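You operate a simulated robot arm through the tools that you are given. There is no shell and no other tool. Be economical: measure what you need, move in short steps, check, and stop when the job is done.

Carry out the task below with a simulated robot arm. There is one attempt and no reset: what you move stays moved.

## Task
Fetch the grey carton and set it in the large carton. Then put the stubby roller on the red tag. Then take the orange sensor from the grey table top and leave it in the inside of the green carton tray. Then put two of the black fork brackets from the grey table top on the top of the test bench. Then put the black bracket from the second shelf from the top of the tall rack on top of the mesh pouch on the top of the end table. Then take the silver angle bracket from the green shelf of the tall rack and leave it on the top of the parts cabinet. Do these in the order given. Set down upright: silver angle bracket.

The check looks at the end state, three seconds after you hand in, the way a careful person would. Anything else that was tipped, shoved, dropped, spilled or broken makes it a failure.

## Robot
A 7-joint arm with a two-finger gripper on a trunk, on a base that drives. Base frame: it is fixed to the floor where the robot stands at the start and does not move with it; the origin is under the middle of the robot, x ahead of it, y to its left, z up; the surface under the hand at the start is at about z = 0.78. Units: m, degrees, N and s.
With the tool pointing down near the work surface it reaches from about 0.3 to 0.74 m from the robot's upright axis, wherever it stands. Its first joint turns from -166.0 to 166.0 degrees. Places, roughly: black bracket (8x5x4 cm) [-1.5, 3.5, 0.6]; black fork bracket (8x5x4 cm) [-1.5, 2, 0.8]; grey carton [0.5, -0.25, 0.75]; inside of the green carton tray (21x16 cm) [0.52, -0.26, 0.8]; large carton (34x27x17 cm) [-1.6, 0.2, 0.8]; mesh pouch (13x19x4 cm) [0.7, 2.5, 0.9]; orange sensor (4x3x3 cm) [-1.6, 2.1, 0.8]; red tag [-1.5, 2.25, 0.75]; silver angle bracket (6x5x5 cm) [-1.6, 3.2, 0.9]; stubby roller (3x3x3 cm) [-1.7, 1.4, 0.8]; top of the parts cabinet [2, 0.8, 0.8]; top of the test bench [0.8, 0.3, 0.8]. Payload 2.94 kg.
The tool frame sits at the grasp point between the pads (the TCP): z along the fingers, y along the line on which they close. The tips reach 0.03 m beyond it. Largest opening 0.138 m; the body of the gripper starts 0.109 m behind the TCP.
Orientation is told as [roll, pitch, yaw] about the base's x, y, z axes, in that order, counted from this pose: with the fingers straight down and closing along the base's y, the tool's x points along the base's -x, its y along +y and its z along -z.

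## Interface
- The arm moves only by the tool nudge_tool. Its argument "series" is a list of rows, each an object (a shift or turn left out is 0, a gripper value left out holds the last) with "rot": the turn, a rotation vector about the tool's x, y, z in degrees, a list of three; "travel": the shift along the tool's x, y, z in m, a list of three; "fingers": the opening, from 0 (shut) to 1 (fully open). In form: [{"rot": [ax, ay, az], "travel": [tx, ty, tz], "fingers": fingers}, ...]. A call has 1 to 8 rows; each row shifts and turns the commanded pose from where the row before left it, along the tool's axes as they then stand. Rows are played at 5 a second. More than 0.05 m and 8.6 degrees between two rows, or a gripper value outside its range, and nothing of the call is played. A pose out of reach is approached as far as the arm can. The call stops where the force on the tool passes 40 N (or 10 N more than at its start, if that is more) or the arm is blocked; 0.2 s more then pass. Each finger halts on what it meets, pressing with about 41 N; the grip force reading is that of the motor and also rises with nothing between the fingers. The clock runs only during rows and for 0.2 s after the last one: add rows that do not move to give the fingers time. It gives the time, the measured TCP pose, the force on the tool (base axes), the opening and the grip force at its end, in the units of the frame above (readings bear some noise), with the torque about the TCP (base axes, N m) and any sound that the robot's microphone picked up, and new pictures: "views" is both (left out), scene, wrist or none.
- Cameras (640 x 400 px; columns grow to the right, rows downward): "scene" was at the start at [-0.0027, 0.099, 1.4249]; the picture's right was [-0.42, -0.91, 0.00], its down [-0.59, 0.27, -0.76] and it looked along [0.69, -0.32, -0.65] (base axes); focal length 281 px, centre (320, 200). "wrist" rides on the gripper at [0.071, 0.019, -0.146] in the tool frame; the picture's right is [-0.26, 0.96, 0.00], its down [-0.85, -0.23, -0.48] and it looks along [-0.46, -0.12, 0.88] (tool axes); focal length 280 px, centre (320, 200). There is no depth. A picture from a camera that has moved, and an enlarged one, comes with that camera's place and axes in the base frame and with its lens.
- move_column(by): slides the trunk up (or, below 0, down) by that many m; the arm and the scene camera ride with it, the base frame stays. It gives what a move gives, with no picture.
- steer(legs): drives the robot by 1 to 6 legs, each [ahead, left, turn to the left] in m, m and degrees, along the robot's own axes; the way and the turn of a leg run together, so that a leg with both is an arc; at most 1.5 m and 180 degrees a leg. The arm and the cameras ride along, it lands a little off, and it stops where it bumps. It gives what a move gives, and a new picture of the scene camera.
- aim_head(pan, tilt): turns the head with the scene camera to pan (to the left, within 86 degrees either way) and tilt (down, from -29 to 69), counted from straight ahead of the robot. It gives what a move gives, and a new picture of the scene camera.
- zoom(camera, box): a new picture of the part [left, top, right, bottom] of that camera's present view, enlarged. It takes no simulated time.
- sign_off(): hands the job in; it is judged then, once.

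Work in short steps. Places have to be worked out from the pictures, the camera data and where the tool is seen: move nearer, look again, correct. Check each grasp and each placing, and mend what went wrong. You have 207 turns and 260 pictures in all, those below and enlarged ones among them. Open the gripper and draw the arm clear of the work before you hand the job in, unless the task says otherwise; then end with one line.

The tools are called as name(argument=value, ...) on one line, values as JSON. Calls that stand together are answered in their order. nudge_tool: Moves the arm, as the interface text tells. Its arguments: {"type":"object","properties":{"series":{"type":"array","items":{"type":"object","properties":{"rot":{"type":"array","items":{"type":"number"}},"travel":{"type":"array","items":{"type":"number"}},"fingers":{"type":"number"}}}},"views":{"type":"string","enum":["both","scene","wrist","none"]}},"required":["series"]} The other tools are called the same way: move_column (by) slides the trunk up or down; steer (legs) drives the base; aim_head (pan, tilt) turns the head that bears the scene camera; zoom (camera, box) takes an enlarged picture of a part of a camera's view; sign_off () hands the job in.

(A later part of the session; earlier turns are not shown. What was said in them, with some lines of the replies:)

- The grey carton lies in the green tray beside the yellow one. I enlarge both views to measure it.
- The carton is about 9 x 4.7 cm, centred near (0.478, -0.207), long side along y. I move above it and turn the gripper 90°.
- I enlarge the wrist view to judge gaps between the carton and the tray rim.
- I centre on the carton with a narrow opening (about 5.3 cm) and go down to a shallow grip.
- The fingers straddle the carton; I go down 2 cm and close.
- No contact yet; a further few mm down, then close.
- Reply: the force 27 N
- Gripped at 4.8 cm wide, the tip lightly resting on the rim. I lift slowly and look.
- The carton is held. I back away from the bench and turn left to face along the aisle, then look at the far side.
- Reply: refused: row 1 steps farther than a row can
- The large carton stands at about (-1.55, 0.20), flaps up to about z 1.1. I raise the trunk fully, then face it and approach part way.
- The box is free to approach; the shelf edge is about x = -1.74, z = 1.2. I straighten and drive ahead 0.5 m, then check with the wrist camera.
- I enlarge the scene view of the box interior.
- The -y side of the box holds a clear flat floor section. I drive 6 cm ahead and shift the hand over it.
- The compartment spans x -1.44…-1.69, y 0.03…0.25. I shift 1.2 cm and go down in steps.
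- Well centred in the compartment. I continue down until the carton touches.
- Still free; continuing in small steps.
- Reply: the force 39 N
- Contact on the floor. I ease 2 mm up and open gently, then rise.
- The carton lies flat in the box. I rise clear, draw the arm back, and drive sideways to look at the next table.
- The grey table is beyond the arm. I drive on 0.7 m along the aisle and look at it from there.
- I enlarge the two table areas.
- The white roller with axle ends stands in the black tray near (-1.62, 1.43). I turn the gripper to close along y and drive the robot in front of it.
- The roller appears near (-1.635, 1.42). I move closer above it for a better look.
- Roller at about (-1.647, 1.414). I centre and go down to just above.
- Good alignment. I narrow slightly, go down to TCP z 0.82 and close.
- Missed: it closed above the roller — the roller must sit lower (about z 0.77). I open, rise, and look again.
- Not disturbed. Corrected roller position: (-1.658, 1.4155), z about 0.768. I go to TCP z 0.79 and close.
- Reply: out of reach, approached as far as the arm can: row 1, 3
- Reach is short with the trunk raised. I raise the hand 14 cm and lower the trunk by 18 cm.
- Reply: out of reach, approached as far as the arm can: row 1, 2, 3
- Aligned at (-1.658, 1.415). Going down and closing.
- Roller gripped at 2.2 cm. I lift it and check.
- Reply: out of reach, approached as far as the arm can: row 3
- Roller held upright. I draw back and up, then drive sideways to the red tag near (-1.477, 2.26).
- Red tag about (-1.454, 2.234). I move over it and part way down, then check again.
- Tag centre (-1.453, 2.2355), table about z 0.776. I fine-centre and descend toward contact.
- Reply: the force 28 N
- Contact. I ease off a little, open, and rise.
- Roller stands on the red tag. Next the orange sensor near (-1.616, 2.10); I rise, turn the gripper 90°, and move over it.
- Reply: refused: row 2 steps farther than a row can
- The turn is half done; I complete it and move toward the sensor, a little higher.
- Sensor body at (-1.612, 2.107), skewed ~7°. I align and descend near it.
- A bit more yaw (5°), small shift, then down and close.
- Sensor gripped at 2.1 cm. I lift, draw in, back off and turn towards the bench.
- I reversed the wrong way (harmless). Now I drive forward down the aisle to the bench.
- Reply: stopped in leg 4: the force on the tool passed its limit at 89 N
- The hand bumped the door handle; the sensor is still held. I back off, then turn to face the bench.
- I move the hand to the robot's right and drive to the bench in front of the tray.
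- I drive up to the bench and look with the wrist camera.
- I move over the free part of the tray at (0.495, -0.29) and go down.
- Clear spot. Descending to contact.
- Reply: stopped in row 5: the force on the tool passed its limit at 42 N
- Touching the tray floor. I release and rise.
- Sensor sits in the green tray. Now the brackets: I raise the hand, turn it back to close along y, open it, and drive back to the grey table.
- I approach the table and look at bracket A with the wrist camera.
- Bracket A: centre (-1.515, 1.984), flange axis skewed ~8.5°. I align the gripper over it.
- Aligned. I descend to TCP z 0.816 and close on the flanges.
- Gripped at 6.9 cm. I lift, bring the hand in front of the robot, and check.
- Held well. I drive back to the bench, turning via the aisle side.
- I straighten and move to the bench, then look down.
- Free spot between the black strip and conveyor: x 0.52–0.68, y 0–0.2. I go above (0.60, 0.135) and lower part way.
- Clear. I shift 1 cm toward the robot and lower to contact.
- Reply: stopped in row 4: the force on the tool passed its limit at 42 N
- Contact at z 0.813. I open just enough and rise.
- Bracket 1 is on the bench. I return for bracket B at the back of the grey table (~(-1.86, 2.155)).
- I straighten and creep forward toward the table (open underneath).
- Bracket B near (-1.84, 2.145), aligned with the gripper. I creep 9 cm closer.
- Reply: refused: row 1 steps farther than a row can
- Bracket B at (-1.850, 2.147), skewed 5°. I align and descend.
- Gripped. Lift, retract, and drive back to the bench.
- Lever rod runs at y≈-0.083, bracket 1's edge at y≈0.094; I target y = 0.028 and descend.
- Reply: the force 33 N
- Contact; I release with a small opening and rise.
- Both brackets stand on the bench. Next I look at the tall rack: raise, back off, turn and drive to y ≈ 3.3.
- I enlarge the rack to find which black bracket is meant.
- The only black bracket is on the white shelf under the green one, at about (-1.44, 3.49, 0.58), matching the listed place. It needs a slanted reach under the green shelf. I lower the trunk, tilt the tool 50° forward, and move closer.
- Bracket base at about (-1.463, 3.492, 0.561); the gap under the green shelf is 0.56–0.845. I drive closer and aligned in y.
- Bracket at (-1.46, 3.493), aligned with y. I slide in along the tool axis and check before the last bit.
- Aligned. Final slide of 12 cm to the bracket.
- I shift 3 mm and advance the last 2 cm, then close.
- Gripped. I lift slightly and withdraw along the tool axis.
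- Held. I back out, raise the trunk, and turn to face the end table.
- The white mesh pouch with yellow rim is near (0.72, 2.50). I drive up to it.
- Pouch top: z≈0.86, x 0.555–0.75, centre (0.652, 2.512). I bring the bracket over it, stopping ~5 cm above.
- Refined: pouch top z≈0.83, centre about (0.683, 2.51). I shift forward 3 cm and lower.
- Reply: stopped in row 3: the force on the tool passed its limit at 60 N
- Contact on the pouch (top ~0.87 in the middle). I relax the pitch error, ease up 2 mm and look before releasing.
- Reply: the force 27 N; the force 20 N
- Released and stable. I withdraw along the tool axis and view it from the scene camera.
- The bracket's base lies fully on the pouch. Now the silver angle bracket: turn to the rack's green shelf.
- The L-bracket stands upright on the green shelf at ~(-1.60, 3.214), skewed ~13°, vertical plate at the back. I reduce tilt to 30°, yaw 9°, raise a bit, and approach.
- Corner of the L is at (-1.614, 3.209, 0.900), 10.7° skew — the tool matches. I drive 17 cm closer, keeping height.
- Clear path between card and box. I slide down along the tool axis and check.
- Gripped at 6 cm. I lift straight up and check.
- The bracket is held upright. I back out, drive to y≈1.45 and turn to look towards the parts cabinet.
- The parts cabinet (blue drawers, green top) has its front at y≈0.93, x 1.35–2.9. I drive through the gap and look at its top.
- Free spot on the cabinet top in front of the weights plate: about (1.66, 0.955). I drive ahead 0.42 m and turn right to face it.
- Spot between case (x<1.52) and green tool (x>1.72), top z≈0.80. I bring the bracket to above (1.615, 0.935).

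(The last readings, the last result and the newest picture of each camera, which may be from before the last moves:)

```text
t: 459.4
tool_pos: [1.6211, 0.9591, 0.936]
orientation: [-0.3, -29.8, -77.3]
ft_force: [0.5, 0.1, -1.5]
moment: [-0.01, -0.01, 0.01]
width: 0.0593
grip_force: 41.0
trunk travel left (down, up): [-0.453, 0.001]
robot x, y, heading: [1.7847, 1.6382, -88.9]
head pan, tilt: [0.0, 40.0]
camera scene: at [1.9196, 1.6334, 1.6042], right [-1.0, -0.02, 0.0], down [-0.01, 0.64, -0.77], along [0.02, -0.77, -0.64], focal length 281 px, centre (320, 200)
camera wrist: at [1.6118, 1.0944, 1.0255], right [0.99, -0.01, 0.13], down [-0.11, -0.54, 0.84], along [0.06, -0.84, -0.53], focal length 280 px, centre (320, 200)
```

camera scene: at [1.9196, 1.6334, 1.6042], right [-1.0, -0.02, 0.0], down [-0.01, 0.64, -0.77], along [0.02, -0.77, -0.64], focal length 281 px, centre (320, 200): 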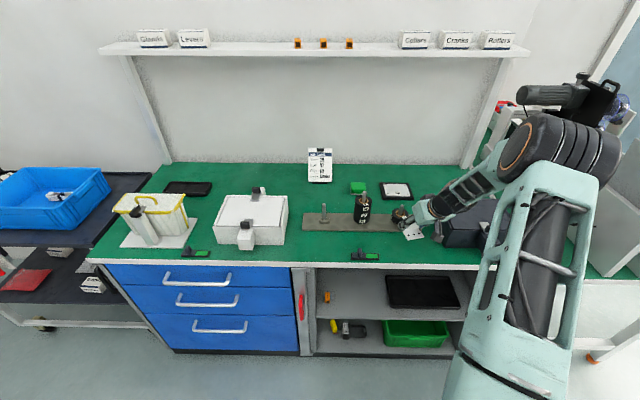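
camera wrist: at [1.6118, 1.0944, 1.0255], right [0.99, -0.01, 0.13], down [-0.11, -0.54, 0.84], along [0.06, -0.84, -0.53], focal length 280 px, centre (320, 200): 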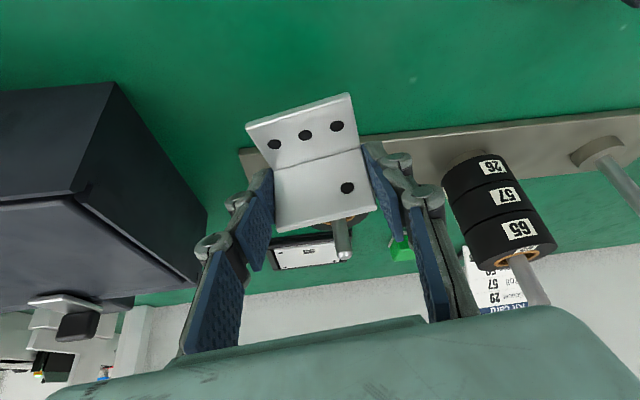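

Clear of the weights plate. I descend further, nearly to the surface.

nudge_tool(series=[{"travel": [0.0125, -0.005, 0.036]}, {"travel": [0.0125, -0.005, 0.036]}, {}], views="wrist")

```text
t: 460.0
tool_pos: [1.6172, 0.9437, 0.8807]
orientation: [-0.2, -30.4, -77.2]
ft_force: [2.3, 17.1, 22.3]
moment: [0.45, -0.6, 0.18]
width: 0.0593
grip_force: 41.2
trunk travel left (down, up): [-0.453, 0.001]
robot x, y, heading: [1.7831, 1.6357, -88.6]
head pan, tilt: [0.0, 40.0]
stopped in row 2: the force on the tool passed its limit at 73 N (the readings are from after the stop); the commanded pose is now the measured one
camera wrist: at [1.6065, 1.0799, 0.9705], right [0.99, -0.01, 0.13], down [-0.11, -0.53, 0.84], along [0.06, -0.85, -0.53], focal length 280 px, centre (320, 200)
```

wrist: 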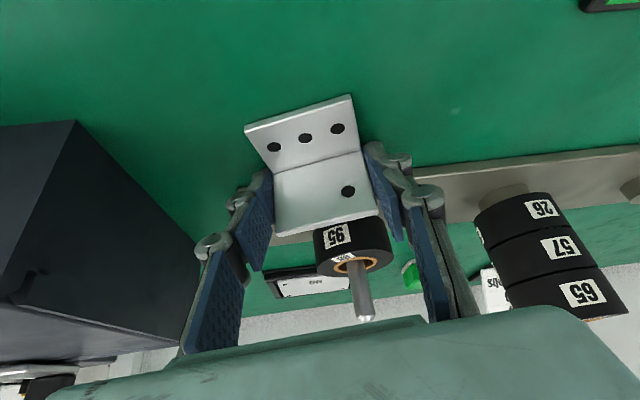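

It stopped with a force consistent with touching a surface at z≈0.843 — the top seems higher than I assumed. I check with enlarged views.

zoom(camera="scene", box=[360, 170, 480, 280])

zoom(camera="wrist", box=[200, 70, 440, 260])

```text
3.64 times, centred on (420, 225) of scene
camera zoom: at [1.9204, 1.6388, 1.6047], right [-1.0, -0.02, 0.0], down [-0.01, 0.64, -0.77], along [0.02, -0.77, -0.64], focal length 1022 px, centre (-44, 109)
```

zoom: 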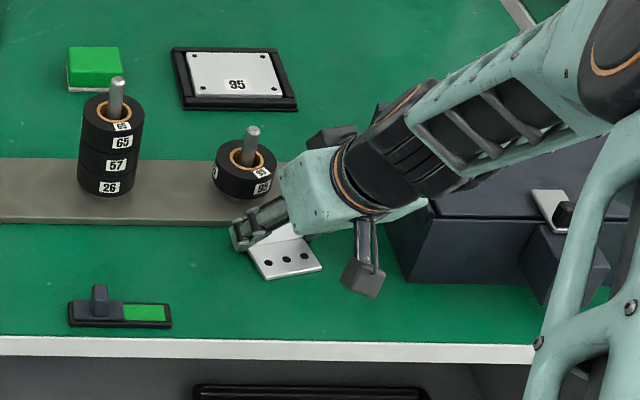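

```text
2.11 times, centred on (320, 165) of wrist
camera zoom: at [1.6065, 1.0799, 0.9705], right [0.99, -0.01, 0.13], down [-0.11, -0.53, 0.84], along [0.06, -0.85, -0.53], focal length 590 px, centre (320, 274)
```

zoom: 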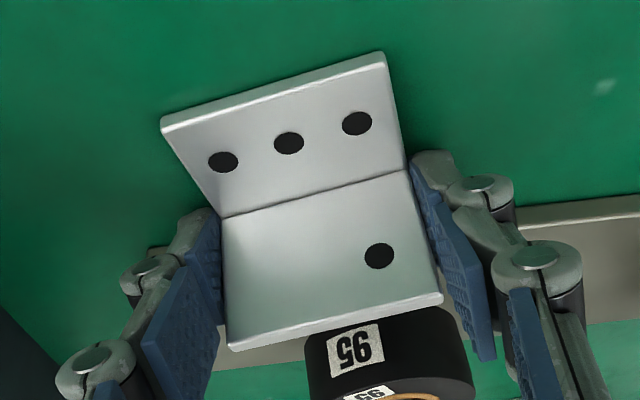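

Triangulation of the green tool confirms the cabinet top at z≈0.845, so the bracket is on the surface. I relieve the force before releasing.

nudge_tool(series=[{"travel": [-0.001, 0, -0.0017], "rot": [0, 0.5, 0]}, {}, {}], views="none")

```text
t: 460.8
tool_pos: [1.6162, 0.9434, 0.88]
orientation: [-0.4, -30.0, -77.2]
ft_force: [1.0, 16.1, 18.6]
moment: [0.04, 0.16, -0.21]
width: 0.0592
grip_force: 40.8
trunk travel left (down, up): [-0.453, 0.001]
robot x, y, heading: [1.7774, 1.6369, -88.9]
head pan, tilt: [0.0, 40.0]
```

nudge_tool(series=[{"travel": [0.0008, 0, -0.0017]}, {"travel": [-0.0002, 0, -0.0017]}, {}], views="none")

```text
t: 461.6
tool_pos: [1.6168, 0.9432, 0.8816]
orientation: [-0.2, -29.9, -77.2]
ft_force: [3.9, 0.0, 4.6]
moment: [-0.15, 0.09, -0.02]
width: 0.0591
grip_force: 41.3
trunk travel left (down, up): [-0.453, 0.001]
robot x, y, heading: [1.7849, 1.6365, -88.8]
head pan, tilt: [0.0, 40.0]
```

Light contact now. I open and look.

nudge_tool(series=[{"fingers": 0.5}, {"fingers": 0.56}, {}, {}], views="wrist")

```text
t: 462.6
tool_pos: [1.616, 0.9436, 0.8811]
orientation: [-0.1, -29.7, -77.2]
ft_force: [0.1, -0.4, -0.3]
moment: [-0.05, 0.0, 0.01]
width: 0.0771
grip_force: 0.0
trunk travel left (down, up): [-0.453, 0.001]
robot x, y, heading: [1.7848, 1.6348, -88.9]
head pan, tilt: [0.0, 40.0]
camera wrist: at [1.6053, 1.0787, 0.972], right [0.99, -0.01, 0.13], down [-0.11, -0.54, 0.83], along [0.06, -0.84, -0.54], focal length 280 px, centre (320, 200)
```

wrist: 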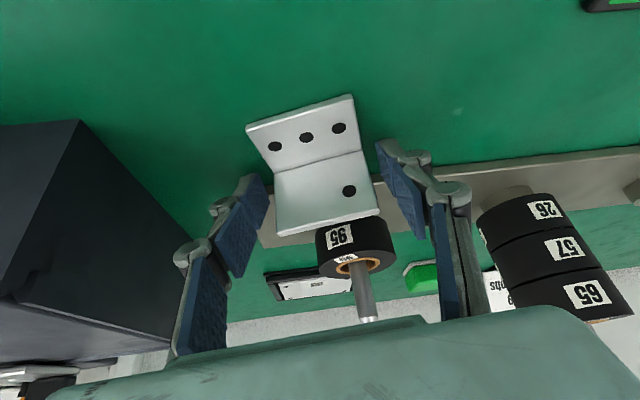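

Released and standing. I withdraw along the tool axis.

nudge_tool(series=[{"travel": [0, 0, -0.02]}, {"travel": [0, 0, -0.045]}, {"travel": [0, 0, -0.045]}, {"travel": [0, 0, -0.045]}, {"travel": [0, 0, -0.045]}, {}], views="both")

```text
t: 464.0
tool_pos: [1.5957, 1.0378, 1.0554]
orientation: [-0.1, -29.7, -77.2]
ft_force: [0.1, 0.4, 0.2]
moment: [0.01, -0.01, 0.02]
width: 0.0774
grip_force: 0.1
trunk travel left (down, up): [-0.453, 0.001]
robot x, y, heading: [1.7845, 1.6351, -88.8]
head pan, tilt: [0.0, 40.0]
camera scene: at [1.9194, 1.633, 1.6042], right [-1.0, -0.02, 0.0], down [-0.01, 0.64, -0.77], along [0.02, -0.77, -0.64], focal length 281 px, centre (320, 200)
camera wrist: at [1.5851, 1.1735, 1.146], right [0.99, -0.01, 0.13], down [-0.11, -0.54, 0.83], along [0.06, -0.84, -0.54], focal length 280 px, centre (320, 200)
```

scene: 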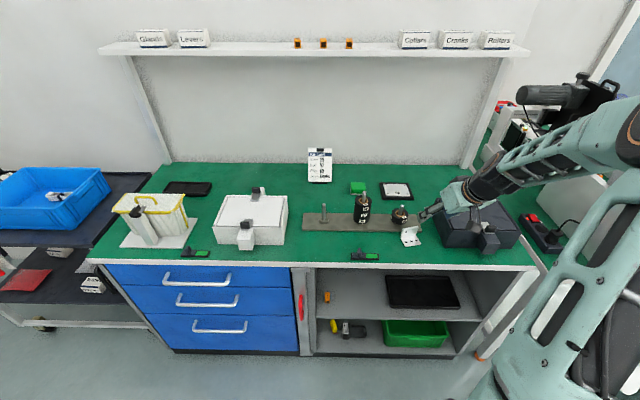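
wrist: 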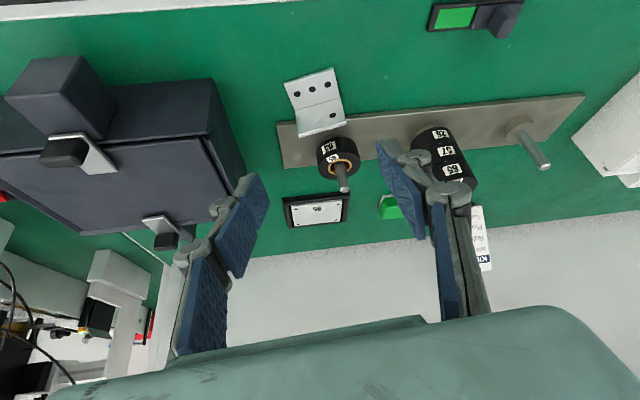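

steer(legs=[[-0.2, 0, 0]])

zoom(camera="scene", box=[330, 150, 450, 240])

aim_head(pan=-86, tilt=30)

```text
t: 465.6
tool_pos: [1.5909, 1.2396, 1.0552]
orientation: [-0.1, -29.8, -77.2]
ft_force: [-0.3, 0.1, -0.1]
moment: [0.0, 0.04, -0.02]
width: 0.0774
grip_force: 0.1
trunk travel left (down, up): [-0.453, 0.001]
robot x, y, heading: [1.7779, 1.8369, -88.7]
head pan, tilt: [0.0, 40.0]
camera scene: at [1.9153, 1.8354, 1.6042], right [-1.0, -0.02, 0.0], down [-0.01, 0.64, -0.77], along [0.02, -0.77, -0.64], focal length 281 px, centre (320, 200)
```

scene: 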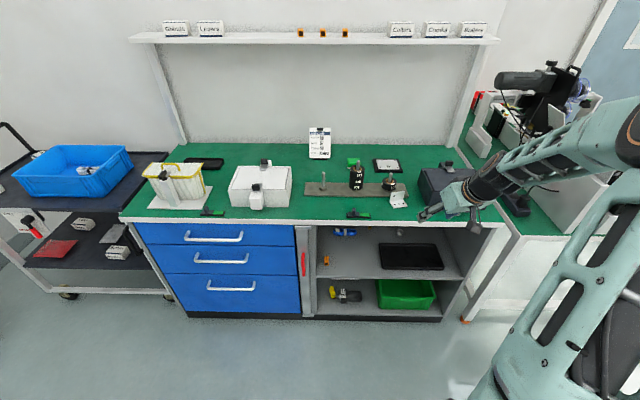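

```text
4.44 times, centred on (390, 195) of scene
camera zoom: at [1.9153, 1.8354, 1.6042], right [-1.0, -0.02, 0.0], down [-0.01, 0.64, -0.77], along [0.02, -0.77, -0.64], focal length 1249 px, centre (9, 222)
```

zoom: 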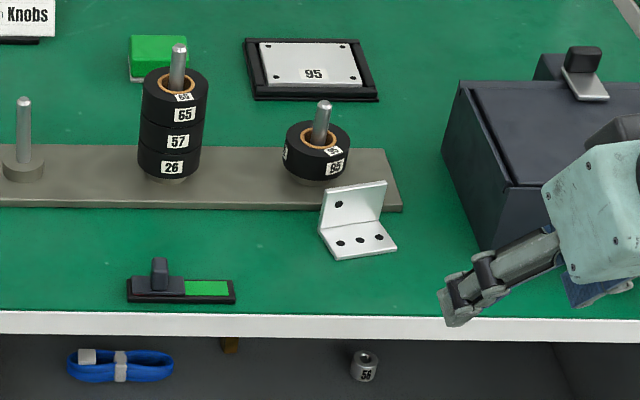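

```text
t: 467.2
tool_pos: [1.5905, 1.2386, 1.0547]
orientation: [-0.1, -29.7, -77.2]
ft_force: [1.7, 0.3, 0.5]
moment: [-0.01, 0.03, 0.0]
width: 0.0772
grip_force: 0.1
trunk travel left (down, up): [-0.453, 0.001]
robot x, y, heading: [1.7773, 1.8385, -88.9]
head pan, tilt: [-85.9, 30.0]
camera scene: at [1.8235, 1.9113, 1.6195], right [-0.09, 1.0, 0.0], down [0.5, 0.05, -0.87], along [-0.86, -0.08, -0.5], focal length 281 px, centre (320, 200)
```

scene: 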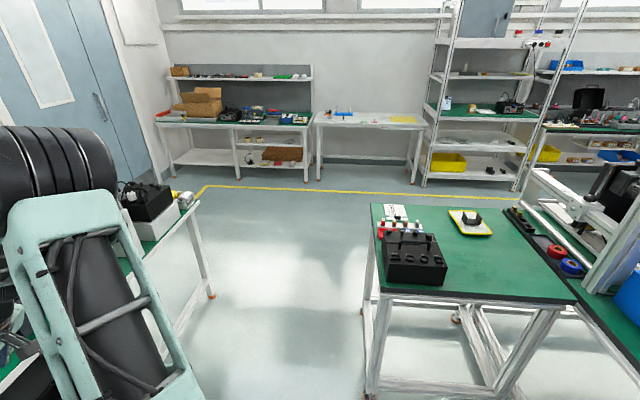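

The silver bracket stands upright on the cabinet top. I check the black bracket on the pouch once more from this side.

zoom(camera="scene", box=[420, 190, 516, 250])

```text
6.67 times, centred on (468, 220) of scene
camera zoom: at [1.8235, 1.9113, 1.6195], right [-0.09, 1.0, 0.0], down [0.5, 0.05, -0.87], along [-0.86, -0.08, -0.5], focal length 1873 px, centre (-667, 67)
```

zoom: 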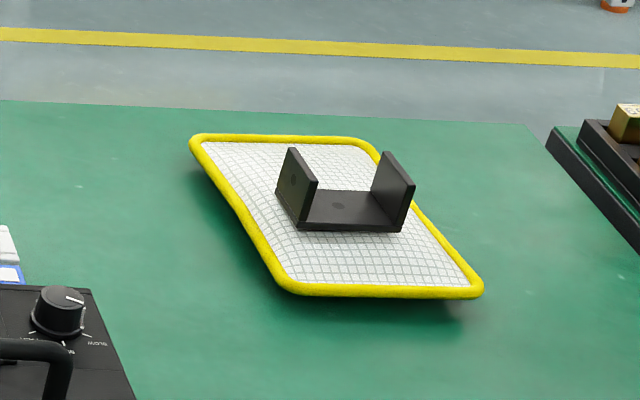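

The bracket rests well on the pouch, the gripper is open and the arm is clear. I hand in.

sign_off()

```text
The job is handed in.
```

All six tasks are done in the order given, and each item was seen in place after release. While carrying the orange sensor, the hand bumped the door handle by the large carton (89 N); I saw no damage and the sensor stayed in the grip. The black bracket came from the white shelf under the green one: it was the only black bracket on the rack and matched the listed place, although by count that is not the second shelf from the top.
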